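You operate a simulated robot arm through the tools that you are given. There is no shell and no other tool.

You run a simulated robot arm. Do the job below in one go: nothing can be reset, and whatever is moved stays where it is left.

## Task
Glue the pads carton shut and lock the orange clamp on it.
Fine: glue the inner flap first; stand the purple dabber back. Set down upright: purple dabber. A coat counts when it lies all over at full strength: go over it till it gets no stronger.

It is judged by the outcome, as a careful person would: the job done as asked, and still so three seconds after it is handed in. It fails if anything else is knocked over, pushed out of place, dropped, spilled or broken.

## Robot
A 7-joint arm with a two-finger parallel gripper, fixed in place. Base frame: the origin is at the foot of the arm, x ahead of it, y to its left, z up; the work surface is at about z = 0.84. Readings come in m, rad, newtons and seconds.
With the tool pointing down near the work surface it reaches from about 0.3 to 0.7 m from the base axis. Its first joint turns from -1.152 to 1.152 rad. Payload 1.57 kg.
Tool frame: the origin (TCP) lies between the finger pads and is the grasp point; the fingertips stand 0.03 m ahead of it; z points along the fingers, y is the line along which they close. Largest opening 0.11 m; finger width 0.024, thickness 0.012; the body of the gripper, 0.048 by 0.112 m, starts 0.078 m behind the TCP.
Orientation is told as [roll, pitch, yaw] about the base's x, y, z axes, in that order, counted from this pose: with the fingers straight down and closing along the base's y, the tool's x points along the base's -x, its y along +y and its z along -z.

## Interface
- The arm moves only by the tool servo_tool. Its argument "series" is a list of rows, each an object of numbers (a shift or turn left out is 0, a gripper value left out holds the last): "rx", "ry", "rz": the turn, a rotation vector about the tool's x, y, z in rad; "dx", "dy", "dz": the shift along the tool's x, y, z in m; "hand": the finger opening in m, from 0 to 0.11. In form: [{"rx": .., "ry": .., "rz": .., "dx": .., "dy": .., "dz": .., "hand": ..}, ...]. A call has 1 to 20 rows; each row is the pose to reach, as a shift and turn from the pose commanded when the call began, along the tool's axes at that moment. Rows are played at 5 a second. More than 0.05 m and 0.15 rad between two rows, or a gripper value outside its range, and nothing of the call is played. Where a pose cannot be reached the arm comes as near as it can. A force on the tool above 90 N (or 10 N above the force at the start of the call, whichever is more), or a blocked arm, ends the call early, and 0.2 s more pass. Each finger travels about 0.108 m/s and halts on what it meets, pressing with about 43 N; the grip force reading is that of the motor and also rises with nothing between the fingers. The clock runs only during rows and for 0.2 s after the last one: add rows that repeat a pose to give the fingers time. It gives the time, the measured TCP pose, the force on the tool (base axes), the opening and the grip force at its end, in the units of the frame above (readings bear some noise), with the torque about the TCP (base axes, N m) and any sound that the robot's microphone picked up, and new pictures: "pictures" is both (left out), scene, wrist or none.
- Cameras (640 x 400 px; columns grow to the right, rows downward): "scene" is fixed at [0.159, -0.3843, 1.4034]; the picture's right is [0.84, -0.55, 0.00], its down [-0.31, -0.47, -0.82] and it looks along [0.45, 0.69, -0.57] (base axes); focal length 334 px, centre (320, 200). "wrist" rides on the gripper at [0.07, 0.016, -0.141] in the tool frame; the picture's right is [-0.23, 0.97, 0.00], its down [-0.86, -0.20, -0.48] and it looks along [-0.47, -0.11, 0.88] (tool axes); focal length 222 px, centre (320, 200). There is no depth. A picture from a camera that has moved, and an enlarged one, comes with that camera's place and axes in the base frame and with its lens.
- inspect(camera, box): a new picture of the part [left, top, right, bottom] of that camera's present view, enlarged. No time passes.
- job_done(): hands the job in; it is judged then, once.

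Places have to be worked out from the pictures, the camera data and where the tool is seen. Open the gripper and draw the arm clear of the work before you hand the job in, unless the task says otherwise.

The tools are called after "Request:" as name(argument=value, ...) on one line, values as JSON. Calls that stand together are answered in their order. servo_tool: Moves the arm, as the interface text tells. Its arguments: {"type":"object","properties":{"series":{"type":"array"},"pictures":{"type":"string","enum":["both","scene","wrist","none"]}},"required":["series"]} The other tools are called the same way: inspect (camera, box) takes an enlarged picture of a part of a camera's view; job_done () hands the job in.

At the start:

```text
t: 0.0
eef_pos: [0.4408, 0.0246, 1.2055]
tcp_rot: [0.001, -0.001, -0.001]
force: [0.0, -0.3, -0.3]
torque: [-0.01, -0.03, -0.01]
finger_gap: 0.1099
gripper_force: 0.1
```

scene: 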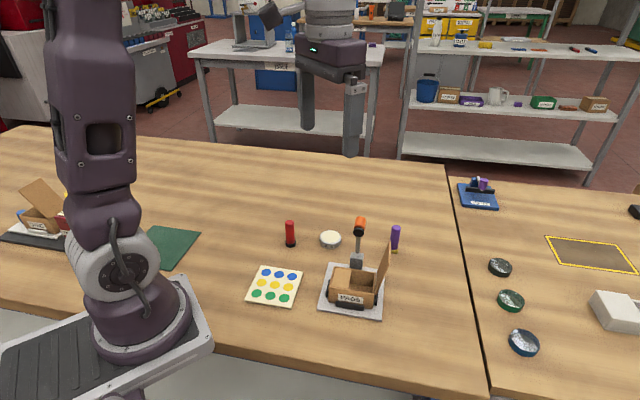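
wrist: 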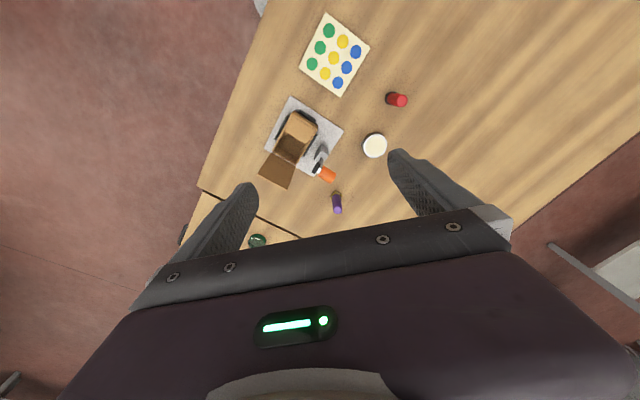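

I'll start by looking closely at the carton, the clamp and the dabbers before moving anything.

Request:
inspect(camera="scene", box=[230, 200, 430, 325])

Request:
inspect(camera="scene", box=[310, 205, 410, 320])

Request:
inspect(camera="wrist", box=[240, 80, 420, 220])

Request:
inspect(camera="scene", box=[0, 160, 210, 280])

```text
3.20 times, centred on (330, 262) of scene
camera zoom: at [0.159, -0.3843, 1.4034], right [0.84, -0.55, 0.0], down [-0.31, -0.47, -0.82], along [0.45, 0.69, -0.57], focal length 1067 px, centre (288, 0)
```

zoom: 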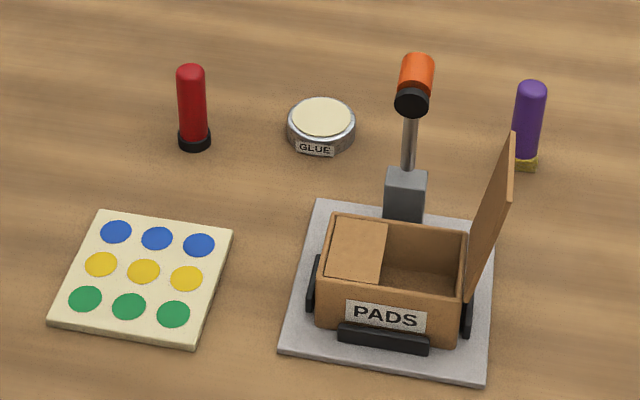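

```text
3.48 times, centred on (360, 262) of scene
camera zoom: at [0.159, -0.3843, 1.4034], right [0.84, -0.55, 0.0], down [-0.31, -0.47, -0.82], along [0.45, 0.69, -0.57], focal length 1160 px, centre (181, -17)
```

zoom: 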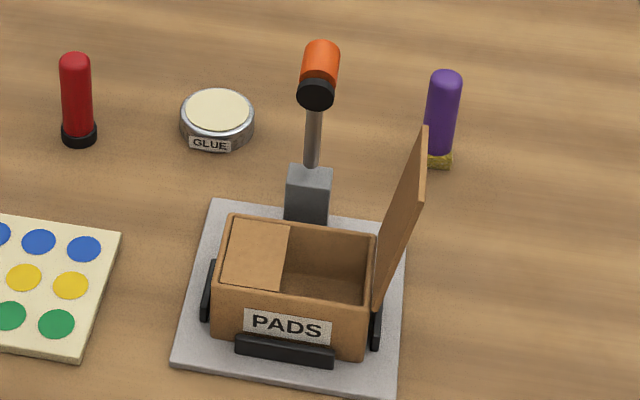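

```text
2.86 times, centred on (330, 150) of wrist
camera zoom: at [0.37, 0.0412, 1.3466], right [0.23, 0.97, 0.0], down [0.86, -0.2, 0.48], along [0.47, -0.11, -0.88], focal length 635 px, centre (291, 343)
```

zoom: 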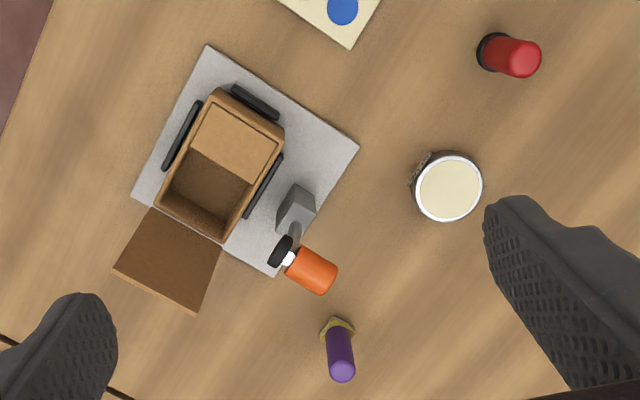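

```text
3.05 times, centred on (105, 220) of scene
camera zoom: at [0.159, -0.3843, 1.4034], right [0.84, -0.55, 0.0], down [-0.31, -0.47, -0.82], along [0.45, 0.69, -0.57], focal length 1016 px, centre (975, 139)
```

zoom: 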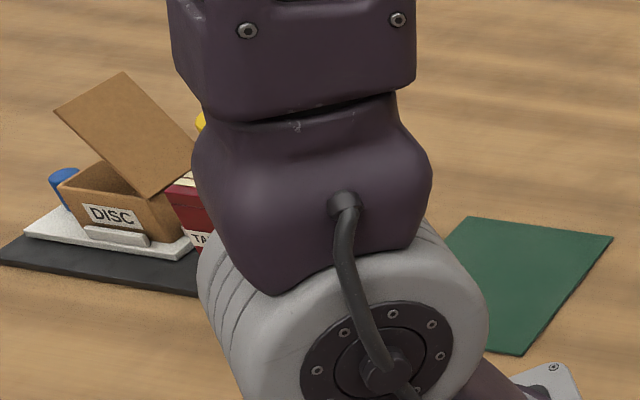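

The carton stands about (0.467, -0.035) with its top near z 0.886, the inner flap already folded on the left and the outer flap upright on the right. The purple dabber is near (0.633, 0.014). I move the wrist camera closer to refine these.

Request:
servo_tool(series=[{"dx": -0.03, "dy": -0.001, "dz": 0.016}, {"dx": -0.06, "dy": -0.002, "dz": 0.032}, {"dx": -0.09, "dy": -0.003, "dz": 0.05}, {"dx": -0.12, "dy": -0.005, "dz": 0.066}, {"dx": -0.14, "dy": -0.006, "dz": 0.085}, {"dx": -0.14, "dy": -0.006, "dz": 0.085}], pictures="both")

```text
t: 1.4
eef_pos: [0.5814, 0.0181, 1.1192]
tcp_rot: [0.0, -0.001, 0.0]
force: [-0.4, 0.5, -0.6]
torque: [0.01, -0.01, -0.01]
finger_gap: 0.1102
gripper_force: 0.2
camera wrist: at [0.5106, 0.035, 1.2613], right [0.23, 0.97, 0.0], down [0.86, -0.2, 0.48], along [0.47, -0.11, -0.88], focal length 222 px, centre (320, 200)
```

scene: 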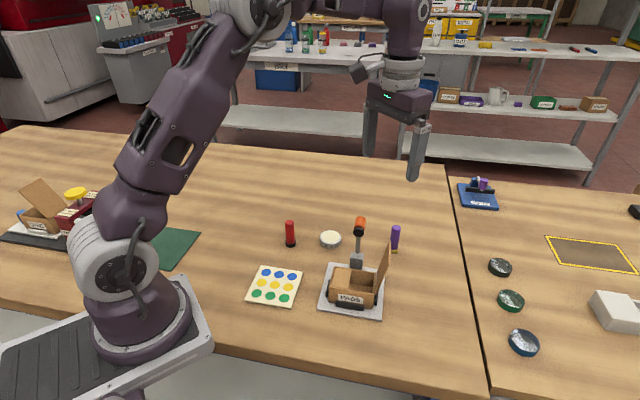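
wrist: 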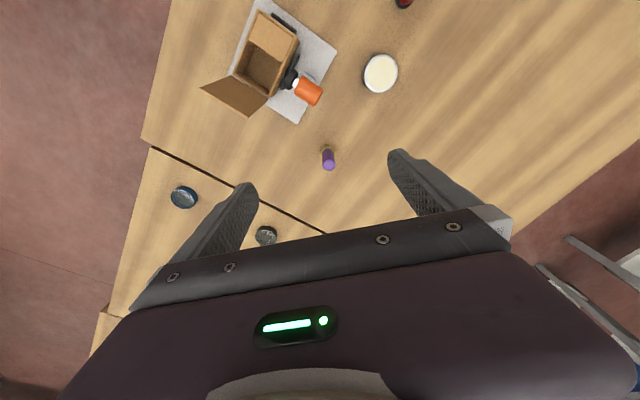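

The dabber sits between the fingers' view lines, so I enlarge both views to pin down its axis and the pot.

Request:
inspect(camera="wrist", box=[290, 120, 370, 180])

Request:
inspect(camera="scene", box=[370, 210, 420, 260])

Request:
inspect(camera="wrist", box=[190, 0, 410, 130])

Request:
inspect(camera="scene", box=[305, 225, 405, 320])

```text
6.67 times, centred on (330, 150) of wrist
camera zoom: at [0.5106, 0.035, 1.2613], right [0.23, 0.97, 0.0], down [0.86, -0.2, 0.48], along [0.47, -0.11, -0.88], focal length 1481 px, centre (253, 533)
```

zoom: 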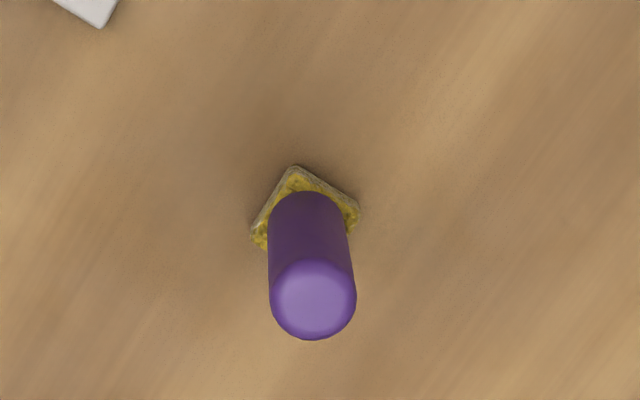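

```text
8.00 times, centred on (395, 235) of scene
camera zoom: at [0.159, -0.3843, 1.4034], right [0.84, -0.55, 0.0], down [-0.31, -0.47, -0.82], along [0.45, 0.69, -0.57], focal length 2668 px, centre (-280, -80)
```

zoom: 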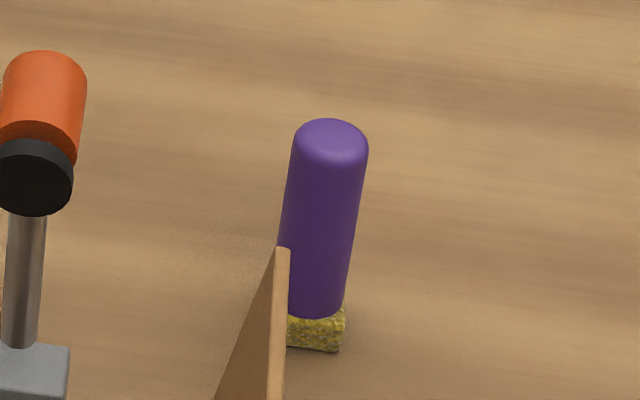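

```text
2.91 times, centred on (300, 65) of wrist
camera zoom: at [0.5106, 0.035, 1.2613], right [0.23, 0.97, 0.0], down [0.86, -0.2, 0.48], along [0.47, -0.11, -0.88], focal length 646 px, centre (378, 593)
```

zoom: 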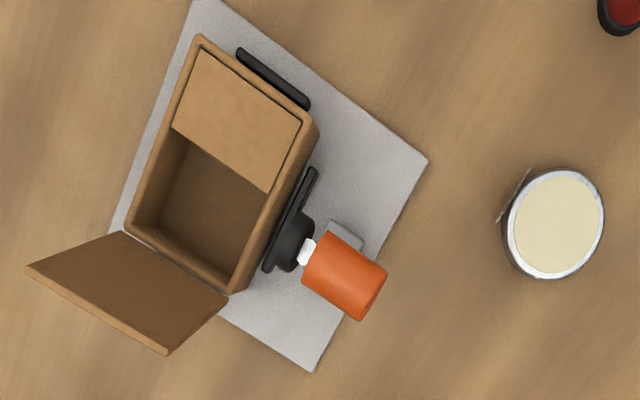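

```text
4.21 times, centred on (355, 272) of scene
camera zoom: at [0.159, -0.3843, 1.4034], right [0.84, -0.55, 0.0], down [-0.31, -0.47, -0.82], along [0.45, 0.69, -0.57], focal length 1404 px, centre (173, -105)
```

zoom: 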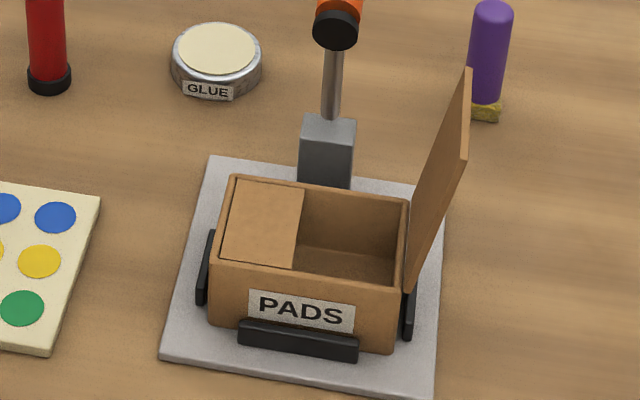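

The handle's axis comes out at about (0.6355, 0.021) in both views, with its top near z 0.915 and a square yellow sponge foot aligned with the carton. I come above it and check before straddling it.

Request:
servo_tool(series=[{"dx": -0.027, "dy": 0.001, "dz": 0.03}, {"dx": -0.0545, "dy": 0.0022, "dz": 0.06}, {"dx": -0.0545, "dy": 0.0022, "dz": 0.1}, {"dx": -0.0545, "dy": 0.0022, "dz": 0.13}, {"dx": -0.0545, "dy": 0.0022, "dz": 0.15}, {"dx": -0.0545, "dy": 0.0022, "dz": 0.15}], pictures="both")

```text
t: 2.8
eef_pos: [0.6359, 0.022, 0.9694]
tcp_rot: [-0.001, 0.001, 0.002]
force: [-0.1, -0.3, -0.4]
torque: [-0.04, 0.06, -0.01]
finger_gap: 0.1099
gripper_force: 0.0
camera wrist: at [0.5652, 0.0377, 1.1114], right [0.23, 0.97, 0.0], down [0.86, -0.2, 0.48], along [0.47, -0.11, -0.88], focal length 222 px, centre (320, 200)
```

scene: 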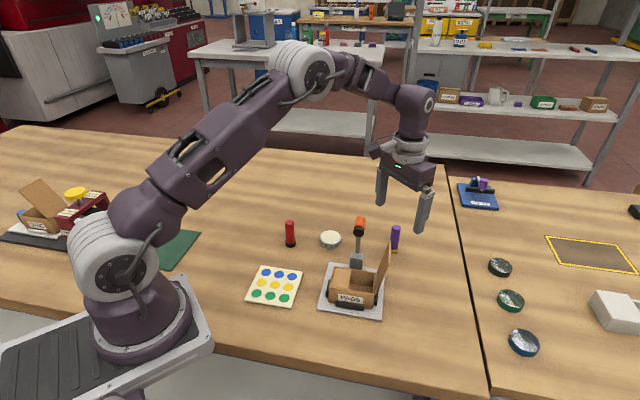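
wrist: 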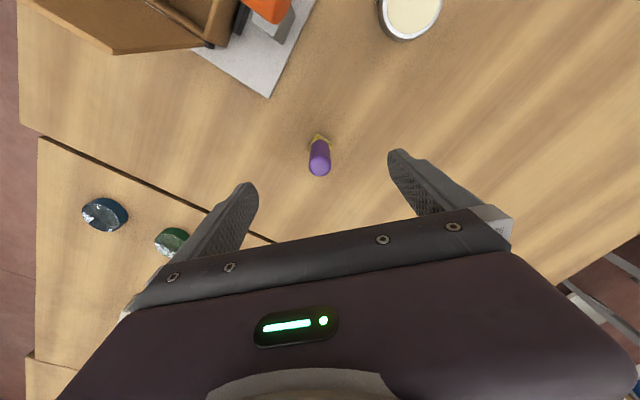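

The dabber lies on the tool axis to within about 1–2 mm, so I go straight down to z 0.892 and close on the purple handle, above the sponge.

Request:
servo_tool(series=[{"dx": -0.001, "dz": 0.03}, {"dx": -0.001, "dz": 0.06}, {"dx": -0.001, "dz": 0.0785}, {"dx": -0.001, "dz": 0.0785}, {"dx": -0.001, "dz": 0.0785, "hand": 0.05}, {"dx": -0.001, "dz": 0.0785, "hand": 0.03}, {"dx": -0.001, "dz": 0.0785, "hand": 0.015}, {"dx": -0.001, "dz": 0.0785, "hand": 0.01}, {"dx": -0.001, "dz": 0.0785, "hand": 0.01}, {"dx": -0.001, "dz": 0.0785, "hand": 0.01}], pictures="both")

```text
t: 5.0
eef_pos: [0.6371, 0.0213, 0.8893]
tcp_rot: [0.001, 0.0, 0.001]
force: [-0.8, 0.4, -0.2]
torque: [0.04, 0.01, -0.01]
finger_gap: 0.0205
gripper_force: 33.6
camera wrist: at [0.5657, 0.0374, 1.0327], right [0.23, 0.97, 0.0], down [0.86, -0.2, 0.48], along [0.47, -0.11, -0.88], focal length 222 px, centre (320, 200)
```

scene: 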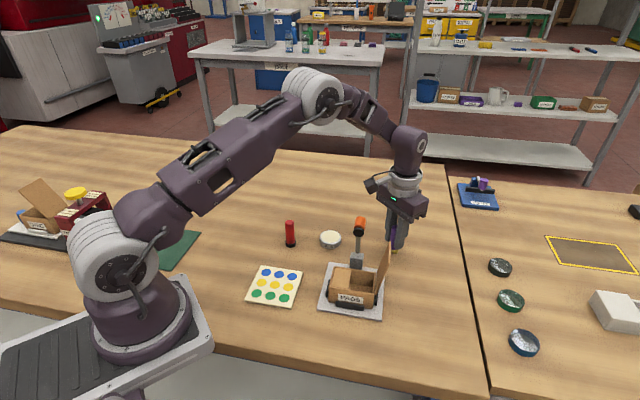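
wrist: 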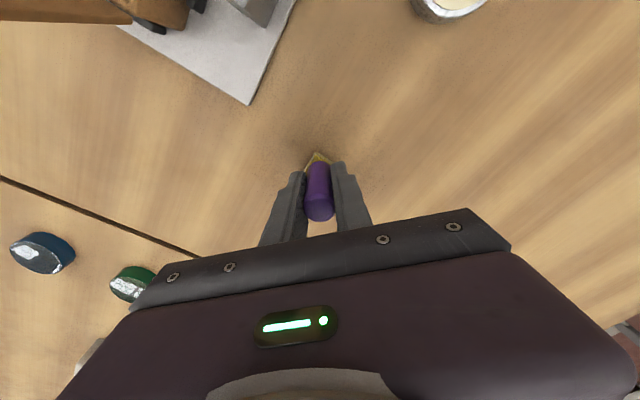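

The dabber is gripped (gap 20.5 mm, 34 N). I lift it and carry it above the glue pot, which I place near (0.525, 0.130), then check the alignment from there.

Request:
servo_tool(series=[{"dz": -0.03}, {"dz": -0.06}, {"dz": -0.088}, {"dx": 0.03, "dy": 0.03, "dz": -0.088}, {"dx": 0.06, "dy": 0.06, "dz": -0.088}, {"dx": 0.09, "dy": 0.09, "dz": -0.088}, {"dx": 0.1108, "dy": 0.109, "dz": -0.088}, {"dx": 0.1108, "dy": 0.109, "dz": -0.088}, {"dx": 0.1108, "dy": 0.109, "dz": -0.07}, {"dx": 0.1108, "dy": 0.109, "dz": -0.06}, {"dx": 0.1108, "dy": 0.109, "dz": -0.06}], pictures="both")

Request:
inspect(camera="wrist", box=[260, 100, 380, 220])

Request:
inspect(camera="scene", box=[280, 190, 380, 260])

```text
t: 7.4
eef_pos: [0.5246, 0.1301, 0.9509]
tcp_rot: [0.0, 0.001, -0.001]
force: [-0.5, 1.4, -0.7]
torque: [0.05, 0.02, -0.02]
finger_gap: 0.0204
gripper_force: 33.9
camera wrist: at [0.4546, 0.1467, 1.0926], right [0.23, 0.97, 0.0], down [0.86, -0.2, 0.48], along [0.47, -0.11, -0.88], focal length 222 px, centre (320, 200)
```

scene: 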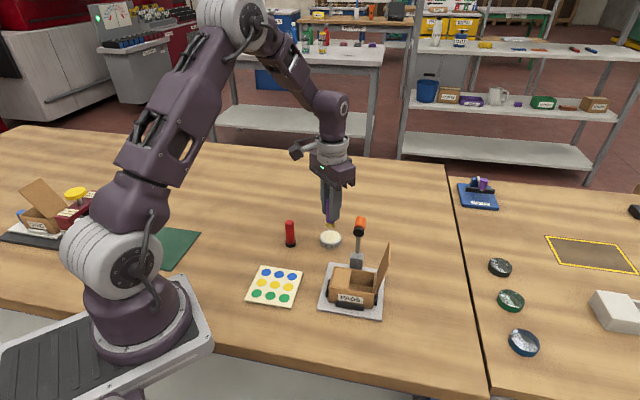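
wrist: 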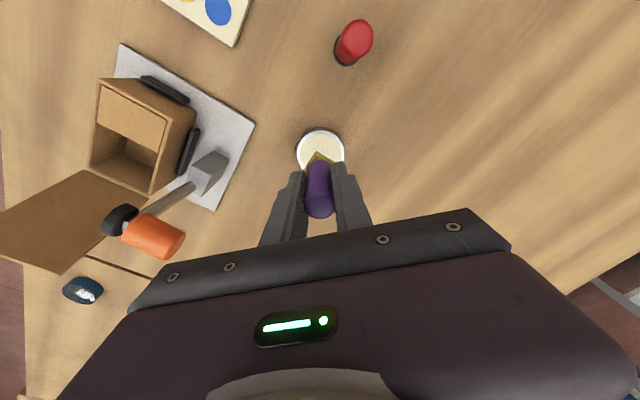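

```text
3.33 times, centred on (320, 160) of wrist
camera zoom: at [0.4546, 0.1467, 1.0926], right [0.23, 0.97, 0.0], down [0.86, -0.2, 0.48], along [0.47, -0.11, -0.88], focal length 740 px, centre (320, 333)
```

zoom: 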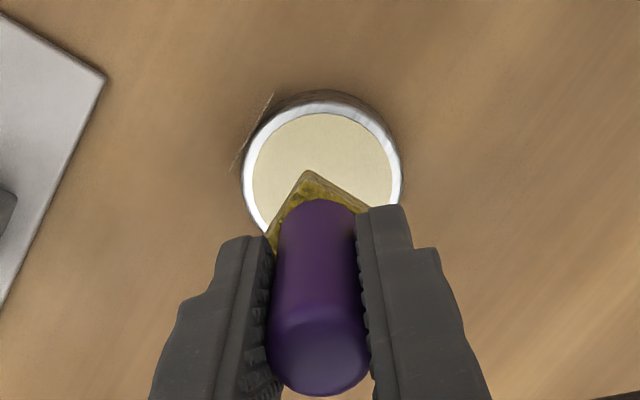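

```text
5.71 times, centred on (330, 225) of scene
camera zoom: at [0.159, -0.3843, 1.4034], right [0.84, -0.55, 0.0], down [-0.31, -0.47, -0.82], along [0.45, 0.69, -0.57], focal length 1906 px, centre (263, 57)
```

zoom: 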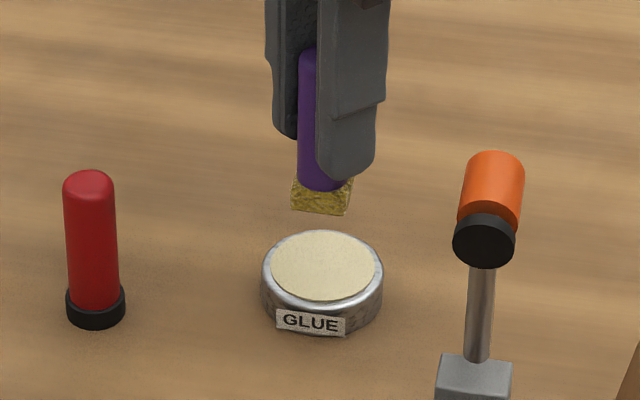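

The sponge is centred over the cream disc (pot centre about (0.524, 0.131), glue surface near z 0.856). I lower it until it just enters the glue, watching the force.

Request:
servo_tool(series=[{"dx": 0.001, "dy": 0.0005, "dz": 0.02}, {"dx": 0.001, "dy": 0.0005, "dz": 0.035}, {"dx": 0.001, "dy": 0.0005, "dz": 0.042}, {"dx": 0.001, "dy": 0.0005, "dz": 0.044}, {"dx": 0.001, "dy": 0.0005, "dz": 0.044}], pictures="scene")

Request:
inspect(camera="scene", box=[290, 200, 370, 260])

```text
t: 8.6
eef_pos: [0.5232, 0.1303, 0.9073]
tcp_rot: [0.001, -0.004, -0.002]
force: [3.7, -2.0, 26.1]
torque: [-0.47, -0.36, 0.02]
finger_gap: 0.0204
gripper_force: 34.1
```

scene: 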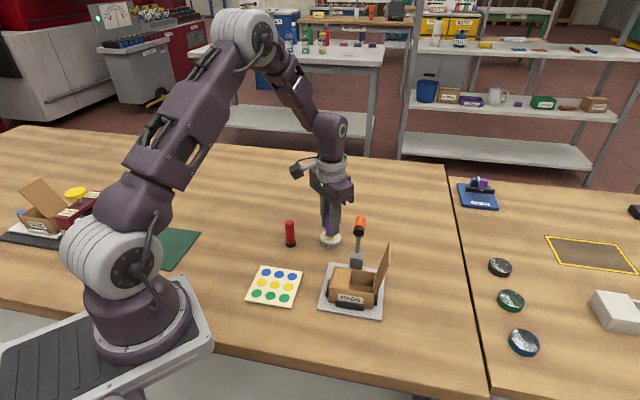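

```text
6.67 times, centred on (330, 230) of scene
camera zoom: at [0.1587, -0.3844, 1.4034], right [0.84, -0.55, 0.0], down [-0.31, -0.47, -0.82], along [0.45, 0.69, -0.57], focal length 2224 px, centre (253, 0)
```

zoom: 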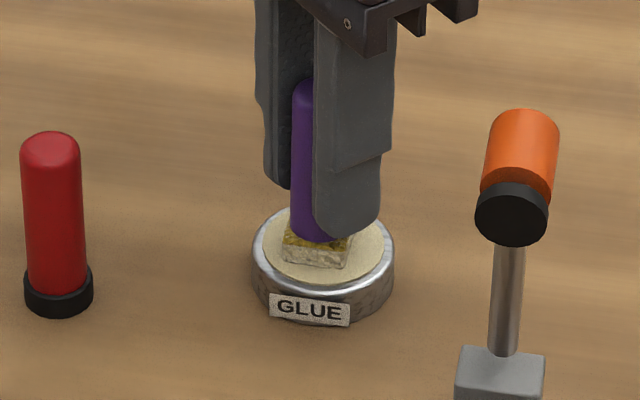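

The sponge touched the glue at about z 0.858 with 26 N, and its lower half looks wetted. I lift it and carry it around the clamp to above the inner flap, whose centre I place at (0.448, -0.019).

Request:
servo_tool(series=[{"dz": -0.02}, {"dz": -0.05}, {"dz": -0.08}, {"dx": 0.035, "dy": -0.03, "dz": -0.08}, {"dx": 0.068, "dy": -0.06, "dz": -0.08}, {"dx": 0.0795, "dy": -0.0905, "dz": -0.08}, {"dx": 0.0795, "dy": -0.12, "dz": -0.08}, {"dx": 0.0765, "dy": -0.1493, "dz": -0.08}, {"dx": 0.0765, "dy": -0.1493, "dz": -0.065}, {"dx": 0.0765, "dy": -0.1493, "dz": -0.055}, {"dx": 0.0765, "dy": -0.1493, "dz": -0.055}], pictures="both")

Request:
inspect(camera="wrist", box=[240, 80, 400, 220])

Request:
inspect(camera="scene", box=[310, 220, 410, 320])

```text
t: 11.0
eef_pos: [0.449, -0.0176, 0.962]
tcp_rot: [0.0, 0.0, -0.001]
force: [-0.1, -0.2, 0.5]
torque: [-0.01, -0.01, 0.01]
finger_gap: 0.0203
gripper_force: 34.2
camera wrist: at [0.3772, -0.0025, 1.104], right [0.23, 0.97, 0.0], down [0.86, -0.2, 0.48], along [0.47, -0.11, -0.88], focal length 222 px, centre (320, 200)
```

scene: 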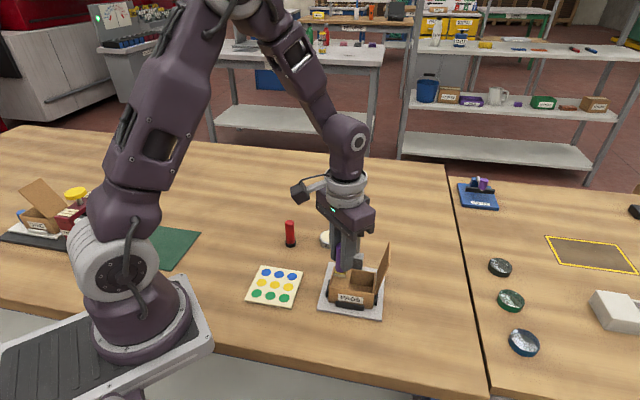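
wrist: 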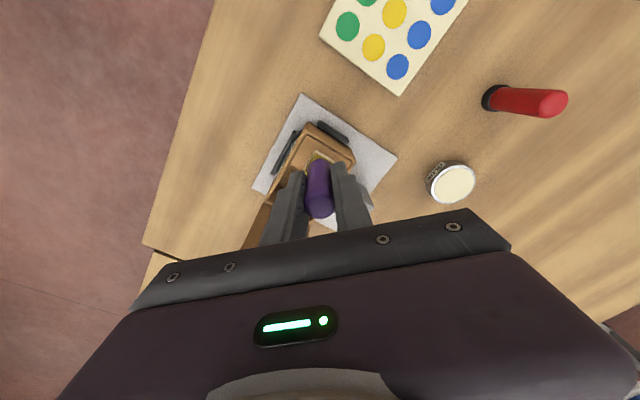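

```text
2.86 times, centred on (320, 150) of wrist
camera zoom: at [0.3772, -0.0025, 1.104], right [0.23, 0.97, 0.0], down [0.86, -0.2, 0.48], along [0.47, -0.11, -0.88], focal length 635 px, centre (320, 343)
```

zoom: 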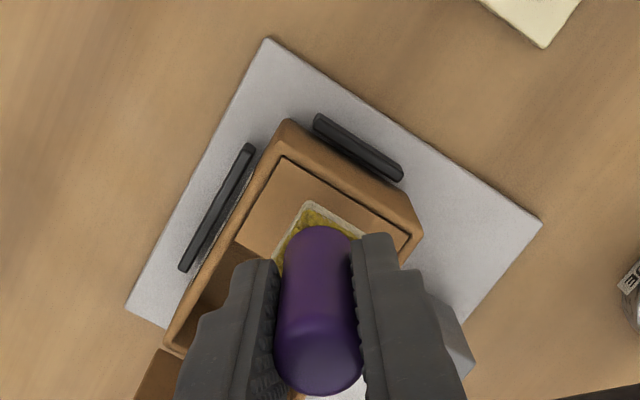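

```text
4.00 times, centred on (360, 270) of scene
camera zoom: at [0.159, -0.3843, 1.4034], right [0.84, -0.55, 0.0], down [-0.31, -0.47, -0.82], along [0.45, 0.69, -0.57], focal length 1334 px, centre (160, -80)
```

zoom: 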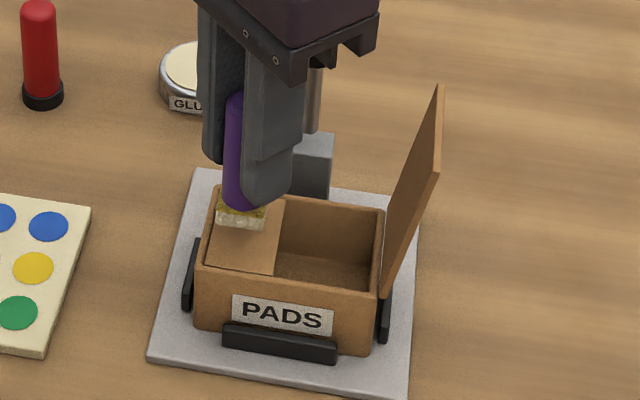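

The sponge now carries glue, and three views agree on the inner flap centre at (0.450, -0.019), about 34 x 50 mm at 45°. I lower the sponge onto the flap centre to find contact gently.

Request:
servo_tool(series=[{"dx": -0.002, "dy": 0.0, "dz": 0.012}, {"dx": -0.002, "dz": 0.02}, {"dx": -0.002, "dz": 0.024}, {"dx": -0.002, "dz": 0.025}, {"dx": -0.002, "dz": 0.025}], pictures="scene")

Request:
inspect(camera="scene", box=[320, 230, 400, 310])

```text
t: 12.2
eef_pos: [0.4501, -0.019, 0.9383]
tcp_rot: [0.001, -0.002, 0.0]
force: [3.0, 1.6, 17.8]
torque: [0.26, -0.18, -0.03]
finger_gap: 0.0202
gripper_force: 33.9
```

scene: 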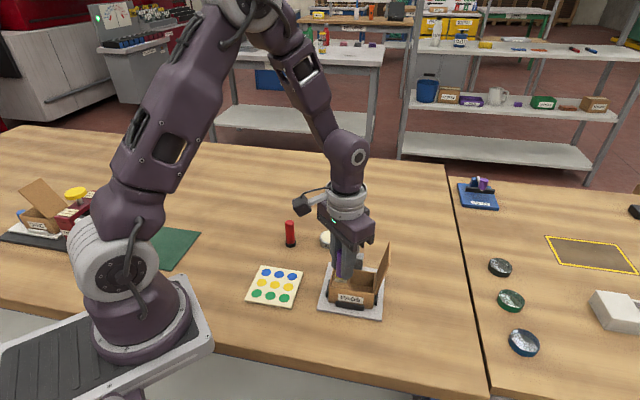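

```text
5.00 times, centred on (360, 270) of scene
camera zoom: at [0.1588, -0.3843, 1.4034], right [0.84, -0.55, 0.0], down [-0.31, -0.47, -0.82], along [0.45, 0.69, -0.57], focal length 1668 px, centre (120, -150)
```

zoom: 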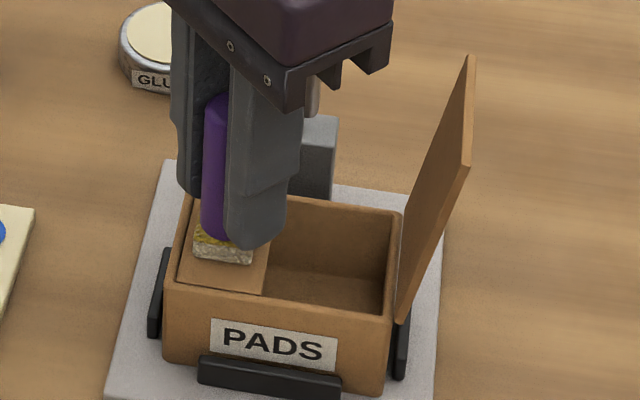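

Contact at 17.8 N puts the flap top near z 0.886. I ease off slightly and stroke the sponge in a rectangle that covers the whole flap, then lift and look.

Request:
servo_tool(series=[{"dx": 0.0067, "dy": -0.0028, "dz": -0.0005}, {"dx": 0.01344, "dy": -0.00566, "dz": -0.0005}, {"dx": 0.00866, "dy": -0.00088, "dz": -0.0005}, {"dx": 0.00389, "dy": 0.0039, "dz": -0.0005}, {"dx": -0.00089, "dy": 0.00867, "dz": -0.0005}, {"dx": -0.00566, "dy": 0.01344, "dz": -0.0005}, {"dx": -0.00955, "dy": 0.00955, "dz": -0.0005}, {"dx": -0.01344, "dy": 0.00566, "dz": -0.0005}, {"dx": -0.00866, "dy": 0.00088, "dz": -0.0005}, {"dx": -0.00389, "dy": -0.0039, "dz": -0.0005}, {"dx": 0.00089, "dy": -0.00867, "dz": -0.0005}, {"dx": 0.00566, "dy": -0.01344, "dz": -0.0005}, {"dx": 0.00955, "dy": -0.00955, "dz": -0.0005}, {"dx": 0.0, "dy": 0.0, "dz": -0.0005}, {"dx": 0.0, "dy": 0.0, "dz": -0.0005}], pictures="none")

```text
t: 15.4
eef_pos: [0.4499, -0.0185, 0.9392]
tcp_rot: [0.0, 0.0, 0.0]
force: [-0.1, 1.0, 0.0]
torque: [0.01, 0.0, -0.01]
finger_gap: 0.0205
gripper_force: 33.7
```

The end force reads zero, so this pass may have been too light. I lift and move clear to see what coat it left.

Request:
servo_tool(series=[{"dz": -0.02}, {"dz": -0.05}, {"dx": 0.03, "dy": 0.03, "dz": -0.06}, {"dx": 0.05, "dy": 0.06, "dz": -0.06}, {"dx": 0.05, "dy": 0.09, "dz": -0.06}, {"dx": 0.05, "dy": 0.09, "dz": -0.06}], pictures="both")

Request:
inspect(camera="scene", box=[320, 250, 400, 310])

Request:
inspect(camera="scene", box=[280, 200, 360, 260])

```text
t: 16.8
eef_pos: [0.4003, 0.0722, 0.9968]
tcp_rot: [-0.001, 0.001, 0.001]
force: [0.8, -0.6, -0.7]
torque: [-0.01, 0.0, -0.01]
finger_gap: 0.0204
gripper_force: 33.7
camera wrist: at [0.3289, 0.0879, 1.1397], right [0.23, 0.97, 0.0], down [0.86, -0.2, 0.48], along [0.47, -0.11, -0.88], focal length 222 px, centre (320, 200)
```

scene: 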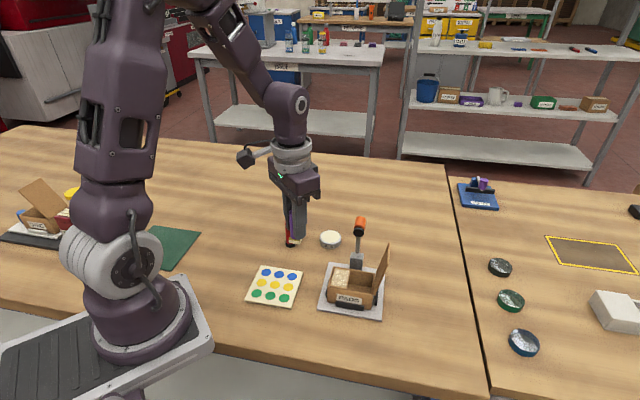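
wrist: 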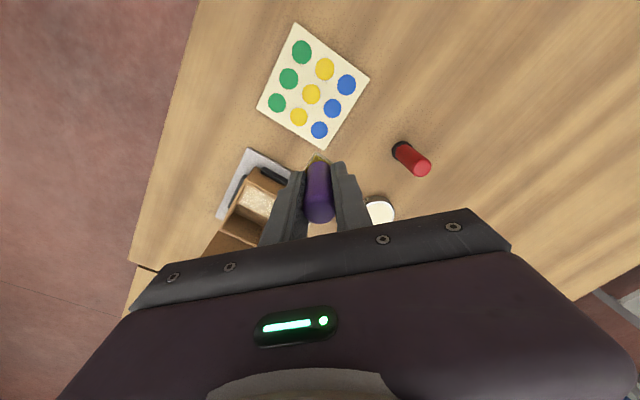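

```text
6.67 times, centred on (360, 280) of scene
camera zoom: at [0.159, -0.3843, 1.4034], right [0.84, -0.55, 0.0], down [-0.31, -0.47, -0.82], along [0.45, 0.69, -0.57], focal length 2224 px, centre (53, -333)
```

zoom: 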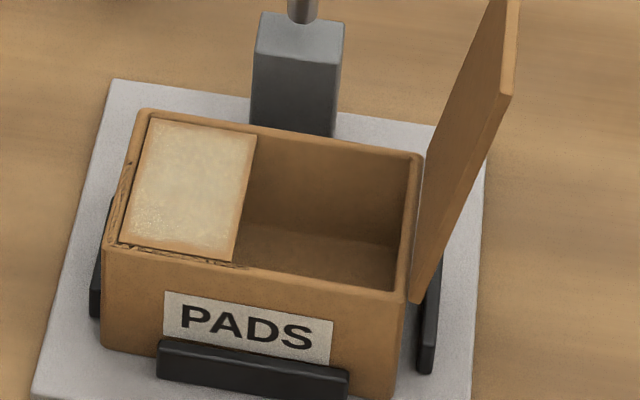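

```text
6.67 times, centred on (320, 230) of scene
camera zoom: at [0.159, -0.3843, 1.4034], right [0.84, -0.55, 0.0], down [-0.31, -0.47, -0.82], along [0.45, 0.69, -0.57], focal length 2224 px, centre (320, 0)
```

zoom: 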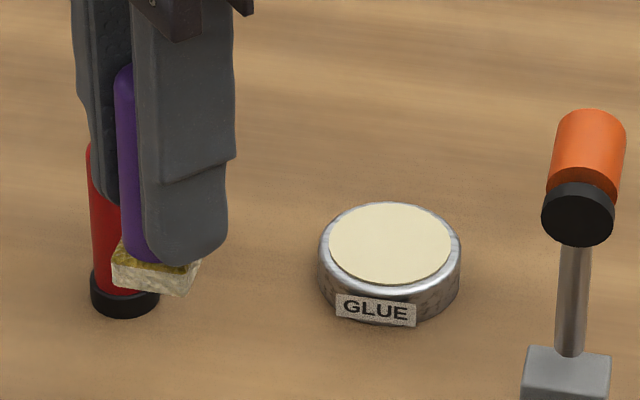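

A good first coat lies on the flap, with thin bare strips along its right (inner) and front edges. I zoom in further to judge the edges and rim.

Request:
inspect(camera="scene", box=[328, 258, 358, 288])

Request:
inspect(camera="wrist", box=[210, 150, 300, 250])

```text
13.33 times, centred on (343, 273) of scene
camera zoom: at [0.159, -0.3843, 1.4034], right [0.84, -0.55, 0.0], down [-0.31, -0.47, -0.82], along [0.45, 0.69, -0.57], focal length 4447 px, centre (13, -773)
```

zoom: 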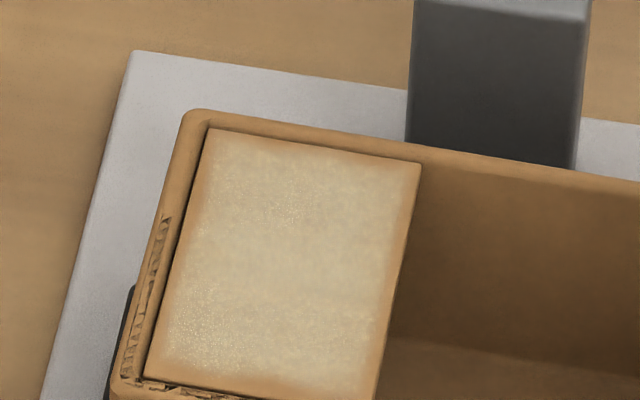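

```text
4.00 times, centred on (255, 200) of wrist
camera zoom: at [0.3289, 0.0879, 1.1397], right [0.23, 0.97, 0.0], down [0.86, -0.2, 0.48], along [0.47, -0.11, -0.88], focal length 888 px, centre (580, 200)
```

zoom: 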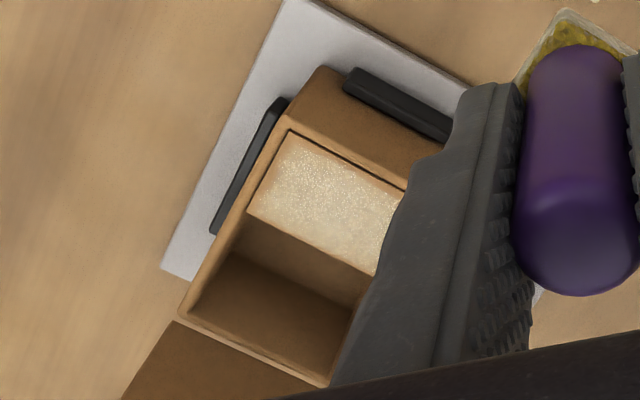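

The coat covers all but about 2 mm around the edge, so I'll go wider next time. I recharge the dabber in the pot first.

Request:
servo_tool(series=[{"dx": -0.035, "dy": 0.017}, {"dx": -0.07, "dy": 0.034}, {"dx": -0.1, "dy": 0.048}, {"dx": -0.1245, "dy": 0.0593}, {"dx": -0.1245, "dy": 0.0593, "dz": 0.04}, {"dx": -0.1245, "dy": 0.0593, "dz": 0.075}, {"dx": -0.1245, "dy": 0.0593, "dz": 0.087}, {"dx": -0.1245, "dy": 0.0593, "dz": 0.0895}, {"dx": -0.1245, "dy": 0.0593, "dz": 0.0895}], pictures="none")

```text
t: 18.8
eef_pos: [0.5237, 0.132, 0.9083]
tcp_rot: [0.001, -0.001, 0.0]
force: [-0.1, 0.8, -0.5]
torque: [0.0, 0.0, 0.0]
finger_gap: 0.0204
gripper_force: 33.8
```

No contact yet at 0.909, so I ease down another 1.5 mm in small steps until it presses the glue.

Request:
servo_tool(series=[{"dz": 0.0005}, {"dz": 0.001}, {"dz": 0.0015}, {"dz": 0.0015}], pictures="none")

```text
t: 19.8
eef_pos: [0.5242, 0.1307, 0.9061]
tcp_rot: [0.0, -0.001, -0.002]
force: [-0.2, 0.8, 0.7]
torque: [0.05, -0.05, 0.02]
finger_gap: 0.0205
gripper_force: 34.1
```

Request:
servo_tool(series=[{"dz": 0.0005}, {"dz": 0.001}, {"dz": 0.0015}, {"dz": 0.0015}], pictures="scene")

Request:
inspect(camera="scene", box=[300, 205, 360, 260])

```text
t: 20.8
eef_pos: [0.5251, 0.131, 0.9047]
tcp_rot: [0.0, 0.0, 0.0]
force: [0.5, -0.2, 3.1]
torque: [-0.15, -0.09, -0.02]
finger_gap: 0.0203
gripper_force: 34.5
```

scene: 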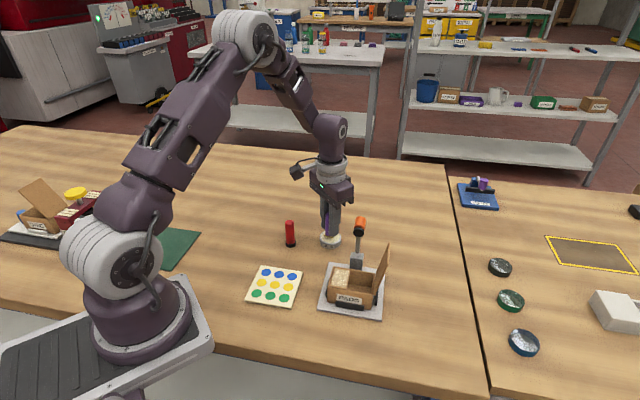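

```text
7.27 times, centred on (330, 232) of scene
camera zoom: at [0.159, -0.3843, 1.4034], right [0.84, -0.55, 0.0], down [-0.31, -0.47, -0.82], along [0.45, 0.69, -0.57], focal length 2426 px, centre (247, -36)
```

zoom: 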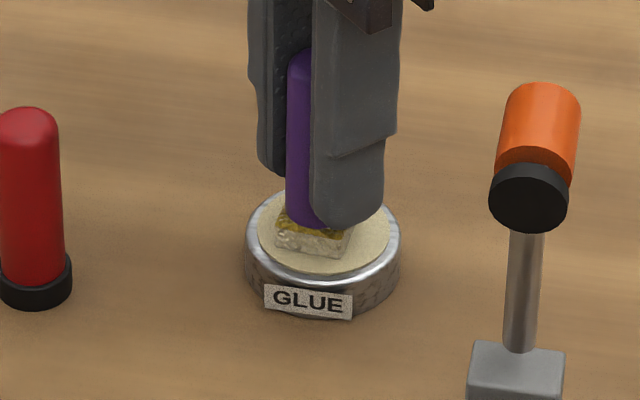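

Light contact (3 N) now comes at 0.906, meaning the dabber slid up about 2 mm in the fingers during the earlier firm press; I'll keep forces lower. I carry it back over the flap and come down to just above the expected contact.

Request:
servo_tool(series=[{"dz": -0.02}, {"dz": -0.05}, {"dz": -0.08}, {"dx": 0.035, "dy": -0.03, "dz": -0.08}, {"dx": 0.068, "dy": -0.06, "dz": -0.08}, {"dx": 0.0795, "dy": -0.0905, "dz": -0.08}, {"dx": 0.0795, "dy": -0.12, "dz": -0.08}, {"dx": 0.0745, "dy": -0.1495, "dz": -0.08}, {"dx": 0.0745, "dy": -0.1495, "dz": -0.055}, {"dx": 0.0745, "dy": -0.1495, "dz": -0.038}, {"dx": 0.0745, "dy": -0.1495, "dz": -0.0315}, {"dx": 0.0745, "dy": -0.1495, "dz": -0.031}, {"dx": 0.0745, "dy": -0.1495, "dz": -0.031}], pictures="none")

```text
t: 23.6
eef_pos: [0.4509, -0.0198, 0.9354]
tcp_rot: [-0.001, -0.001, -0.001]
force: [4.0, 1.8, 18.8]
torque: [0.17, -0.24, 0.12]
finger_gap: 0.0196
gripper_force: 33.6
```

Contact is 18.8 N at 0.937, so I lift 0.3 mm to a lighter pressure and run a wider three-lane pass that reaches the flap's edges.

Request:
servo_tool(series=[{"dx": 0.0081, "dy": -0.0028, "dz": -0.0003}, {"dx": 0.01626, "dy": -0.00566, "dz": -0.0003}, {"dx": 0.01078, "dy": -0.00018, "dz": -0.0003}, {"dx": 0.0053, "dy": 0.0053, "dz": -0.0003}, {"dx": -0.00018, "dy": 0.01078, "dz": -0.0003}, {"dx": -0.00566, "dy": 0.01626, "dz": -0.0003}, {"dx": -0.01096, "dy": 0.01096, "dz": -0.0003}, {"dx": -0.00548, "dy": 0.00548, "dz": -0.0003}, {"dx": 0.0, "dy": 0.0, "dz": -0.0003}, {"dx": 0.00548, "dy": -0.00548, "dz": -0.0003}, {"dx": 0.01096, "dy": -0.01096, "dz": -0.0003}, {"dx": 0.00566, "dy": -0.01626, "dz": -0.0003}, {"dx": 0.00018, "dy": -0.01078, "dz": -0.0003}, {"dx": -0.0053, "dy": -0.0053, "dz": -0.0003}, {"dx": -0.01078, "dy": 0.00018, "dz": -0.0003}, {"dx": -0.01626, "dy": 0.00566, "dz": -0.0003}, {"dx": -0.01096, "dy": 0.01096, "dz": -0.0003}, {"dx": -0.005, "dy": 0.005, "dz": -0.0003}, {"dx": 0.0, "dy": 0.0, "dz": -0.0003}], pictures="none")

```text
t: 27.6
eef_pos: [0.4498, -0.0189, 0.9367]
tcp_rot: [0.001, -0.001, 0.001]
force: [0.2, 0.6, 0.3]
torque: [-0.02, 0.0, 0.0]
finger_gap: 0.0197
gripper_force: 33.8
```

Request:
servo_tool(series=[{"dz": -0.02}, {"dz": -0.05}, {"dx": 0.03, "dy": 0.03, "dz": -0.0617}, {"dx": 0.05, "dy": 0.06, "dz": -0.0617}, {"dx": 0.05, "dy": 0.09, "dz": -0.0617}, {"dx": 0.05, "dy": 0.09, "dz": -0.0617}], pictures="both")

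Request:
inspect(camera="scene", box=[328, 258, 358, 288])

Request:
inspect(camera="scene", box=[270, 200, 350, 260])

Request:
inspect(camera="wrist", box=[210, 150, 300, 250])

```text
t: 29.0
eef_pos: [0.4001, 0.072, 0.9978]
tcp_rot: [0.0, 0.0, 0.001]
force: [1.7, -0.2, -0.3]
torque: [0.02, 0.05, 0.04]
finger_gap: 0.0196
gripper_force: 33.2
camera wrist: at [0.329, 0.0879, 1.1397], right [0.23, 0.97, 0.0], down [0.86, -0.2, 0.48], along [0.47, -0.11, -0.88], focal length 222 px, centre (320, 200)
```

scene: 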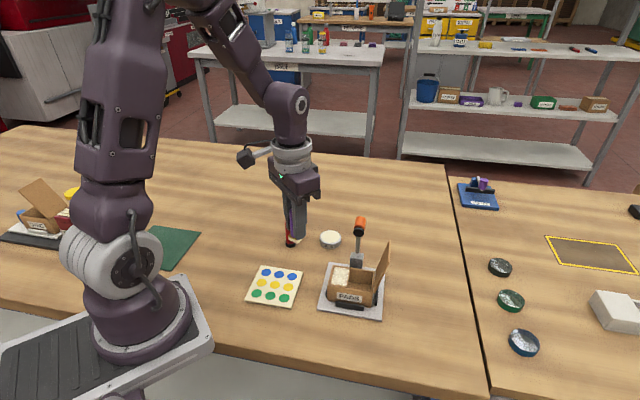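
wrist: 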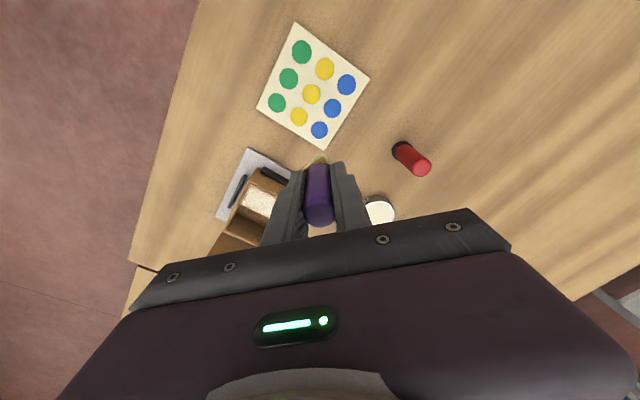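

```text
13.33 times, centred on (343, 273) of scene
camera zoom: at [0.159, -0.3843, 1.4034], right [0.84, -0.55, 0.0], down [-0.31, -0.47, -0.82], along [0.45, 0.69, -0.57], focal length 4447 px, centre (13, -773)
```

zoom: 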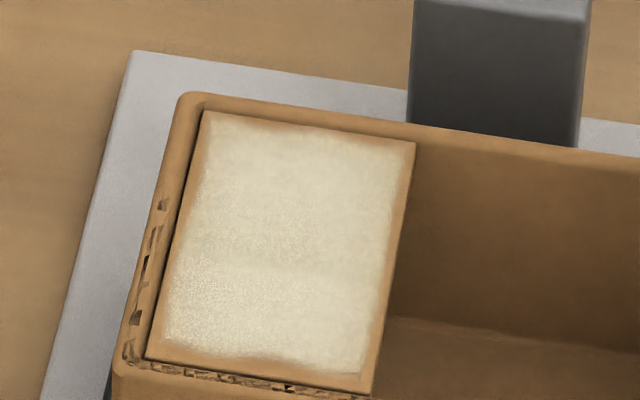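

```text
6.67 times, centred on (310, 230) of scene
camera zoom: at [0.159, -0.3843, 1.4034], right [0.84, -0.55, 0.0], down [-0.31, -0.47, -0.82], along [0.45, 0.69, -0.57], focal length 2224 px, centre (387, 0)
```

zoom: 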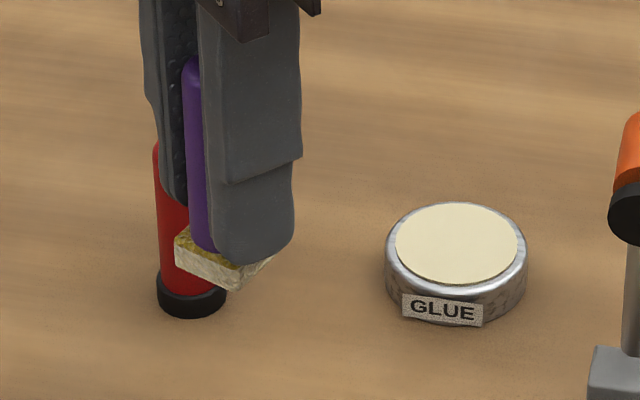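

```text
4.00 times, centred on (255, 200) of wrist
camera zoom: at [0.329, 0.0879, 1.1397], right [0.23, 0.97, 0.0], down [0.86, -0.2, 0.48], along [0.47, -0.11, -0.88], focal length 888 px, centre (580, 200)
```

zoom: 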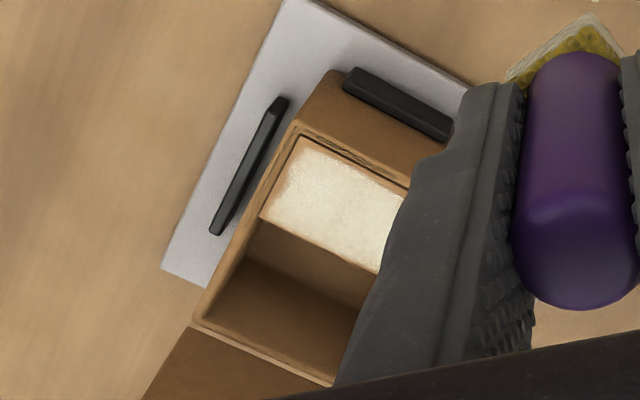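

The coat is much stronger, but the carton has slid a few millimetres on its plate (the sponge edge pushes against the slightly raised rim) and the sponge has turned in the fingers. I check the carton against its locating bars before continuing.

Request:
inspect(camera="scene", box=[305, 225, 405, 320])

Request:
inspect(camera="scene", box=[318, 255, 398, 315])

Request:
inspect(camera="wrist", box=[200, 140, 320, 260])

```text
4.21 times, centred on (355, 272) of scene
camera zoom: at [0.159, -0.3843, 1.4034], right [0.84, -0.55, 0.0], down [-0.31, -0.47, -0.82], along [0.45, 0.69, -0.57], focal length 1404 px, centre (173, -105)
```

zoom: 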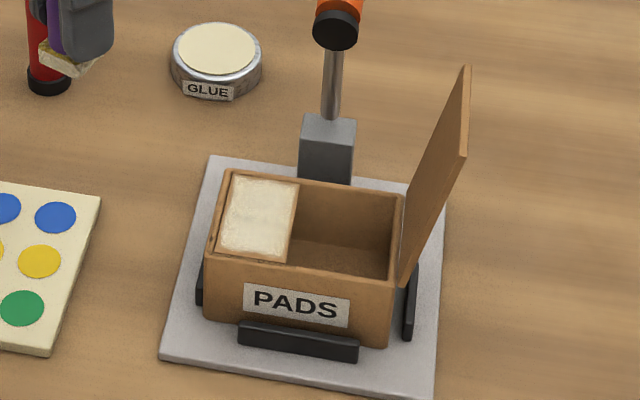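

```text
6.67 times, centred on (358, 285) of scene
camera zoom: at [0.159, -0.3843, 1.4034], right [0.84, -0.55, 0.0], down [-0.31, -0.47, -0.82], along [0.45, 0.69, -0.57], focal length 2224 px, centre (67, -367)
```

zoom: 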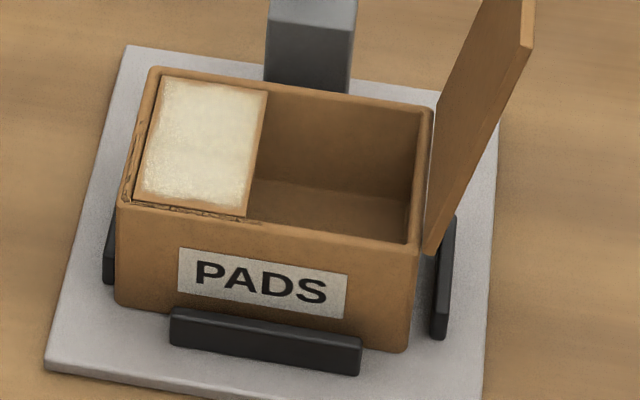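

```text
3.33 times, centred on (260, 200) of wrist
camera zoom: at [0.329, 0.0879, 1.1397], right [0.23, 0.97, 0.0], down [0.86, -0.2, 0.48], along [0.47, -0.11, -0.88], focal length 740 px, centre (520, 200)
```

zoom: 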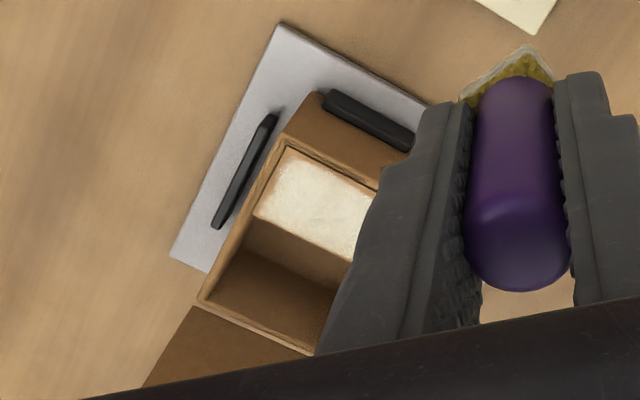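

The plate hasn't moved, but the carton sits about 5 mm back and a few mm left of where it was, still inside its bars; I'll nudge it back later. I recharge the dabber gently now.

Request:
servo_tool(series=[{"dx": -0.035, "dy": 0.017}, {"dx": -0.07, "dy": 0.034}, {"dx": -0.1, "dy": 0.048}, {"dx": -0.1245, "dy": 0.0593}, {"dx": -0.1245, "dy": 0.0593, "dz": 0.04}, {"dx": -0.1245, "dy": 0.0593, "dz": 0.08}, {"dx": -0.1245, "dy": 0.0593, "dz": 0.092}, {"dx": -0.1245, "dy": 0.0593, "dz": 0.093}, {"dx": -0.1245, "dy": 0.0593, "dz": 0.0935}, {"dx": -0.1245, "dy": 0.0593, "dz": 0.0935}], pictures="none")

```text
t: 31.2
eef_pos: [0.5242, 0.1306, 0.9042]
tcp_rot: [0.001, 0.001, 0.001]
force: [0.8, 0.1, -1.1]
torque: [-0.04, -0.01, 0.02]
finger_gap: 0.0192
gripper_force: 33.8
```

Request:
servo_tool(series=[{"dz": 0.0005}, {"dz": 0.001}, {"dz": 0.0015}, {"dz": 0.0015}], pictures="none")

```text
t: 32.2
eef_pos: [0.5251, 0.131, 0.9044]
tcp_rot: [0.001, 0.0, 0.0]
force: [0.1, -0.6, -1.2]
torque: [-0.03, 0.03, 0.02]
finger_gap: 0.0196
gripper_force: 33.2
```

Request:
servo_tool(series=[{"dz": 0.0005}, {"dz": 0.001}, {"dz": 0.0015}, {"dz": 0.0015}], pictures="scene")

Request:
inspect(camera="scene", box=[300, 205, 360, 260])

```text
t: 33.2
eef_pos: [0.5228, 0.1308, 0.9018]
tcp_rot: [-0.001, 0.0, -0.002]
force: [0.2, 0.4, 0.3]
torque: [0.01, -0.01, 0.01]
finger_gap: 0.0194
gripper_force: 33.3
```

scene: 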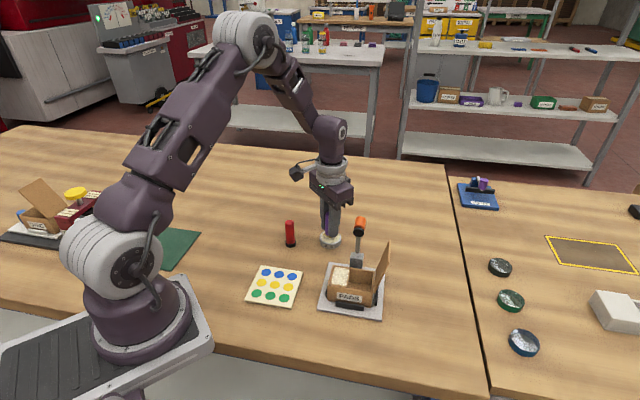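

```text
7.27 times, centred on (330, 232) of scene
camera zoom: at [0.159, -0.3843, 1.4034], right [0.84, -0.55, 0.0], down [-0.31, -0.47, -0.82], along [0.45, 0.69, -0.57], focal length 2426 px, centre (247, -36)
```

zoom: 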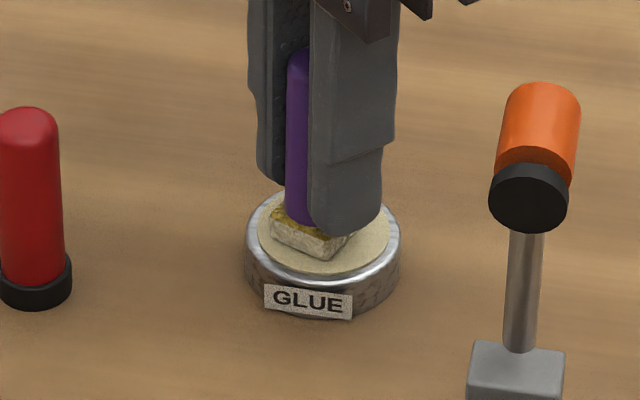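

Request:
servo_tool(series=[{"dz": 0.0004}, {"dz": 0.0008}, {"dz": 0.0012}, {"dz": 0.0012}], pictures="none")

```text
t: 34.2
eef_pos: [0.5241, 0.1313, 0.9016]
tcp_rot: [0.001, -0.001, 0.0]
force: [-0.1, -0.8, 0.3]
torque: [0.0, -0.02, 0.0]
finger_gap: 0.0195
gripper_force: 33.4
```

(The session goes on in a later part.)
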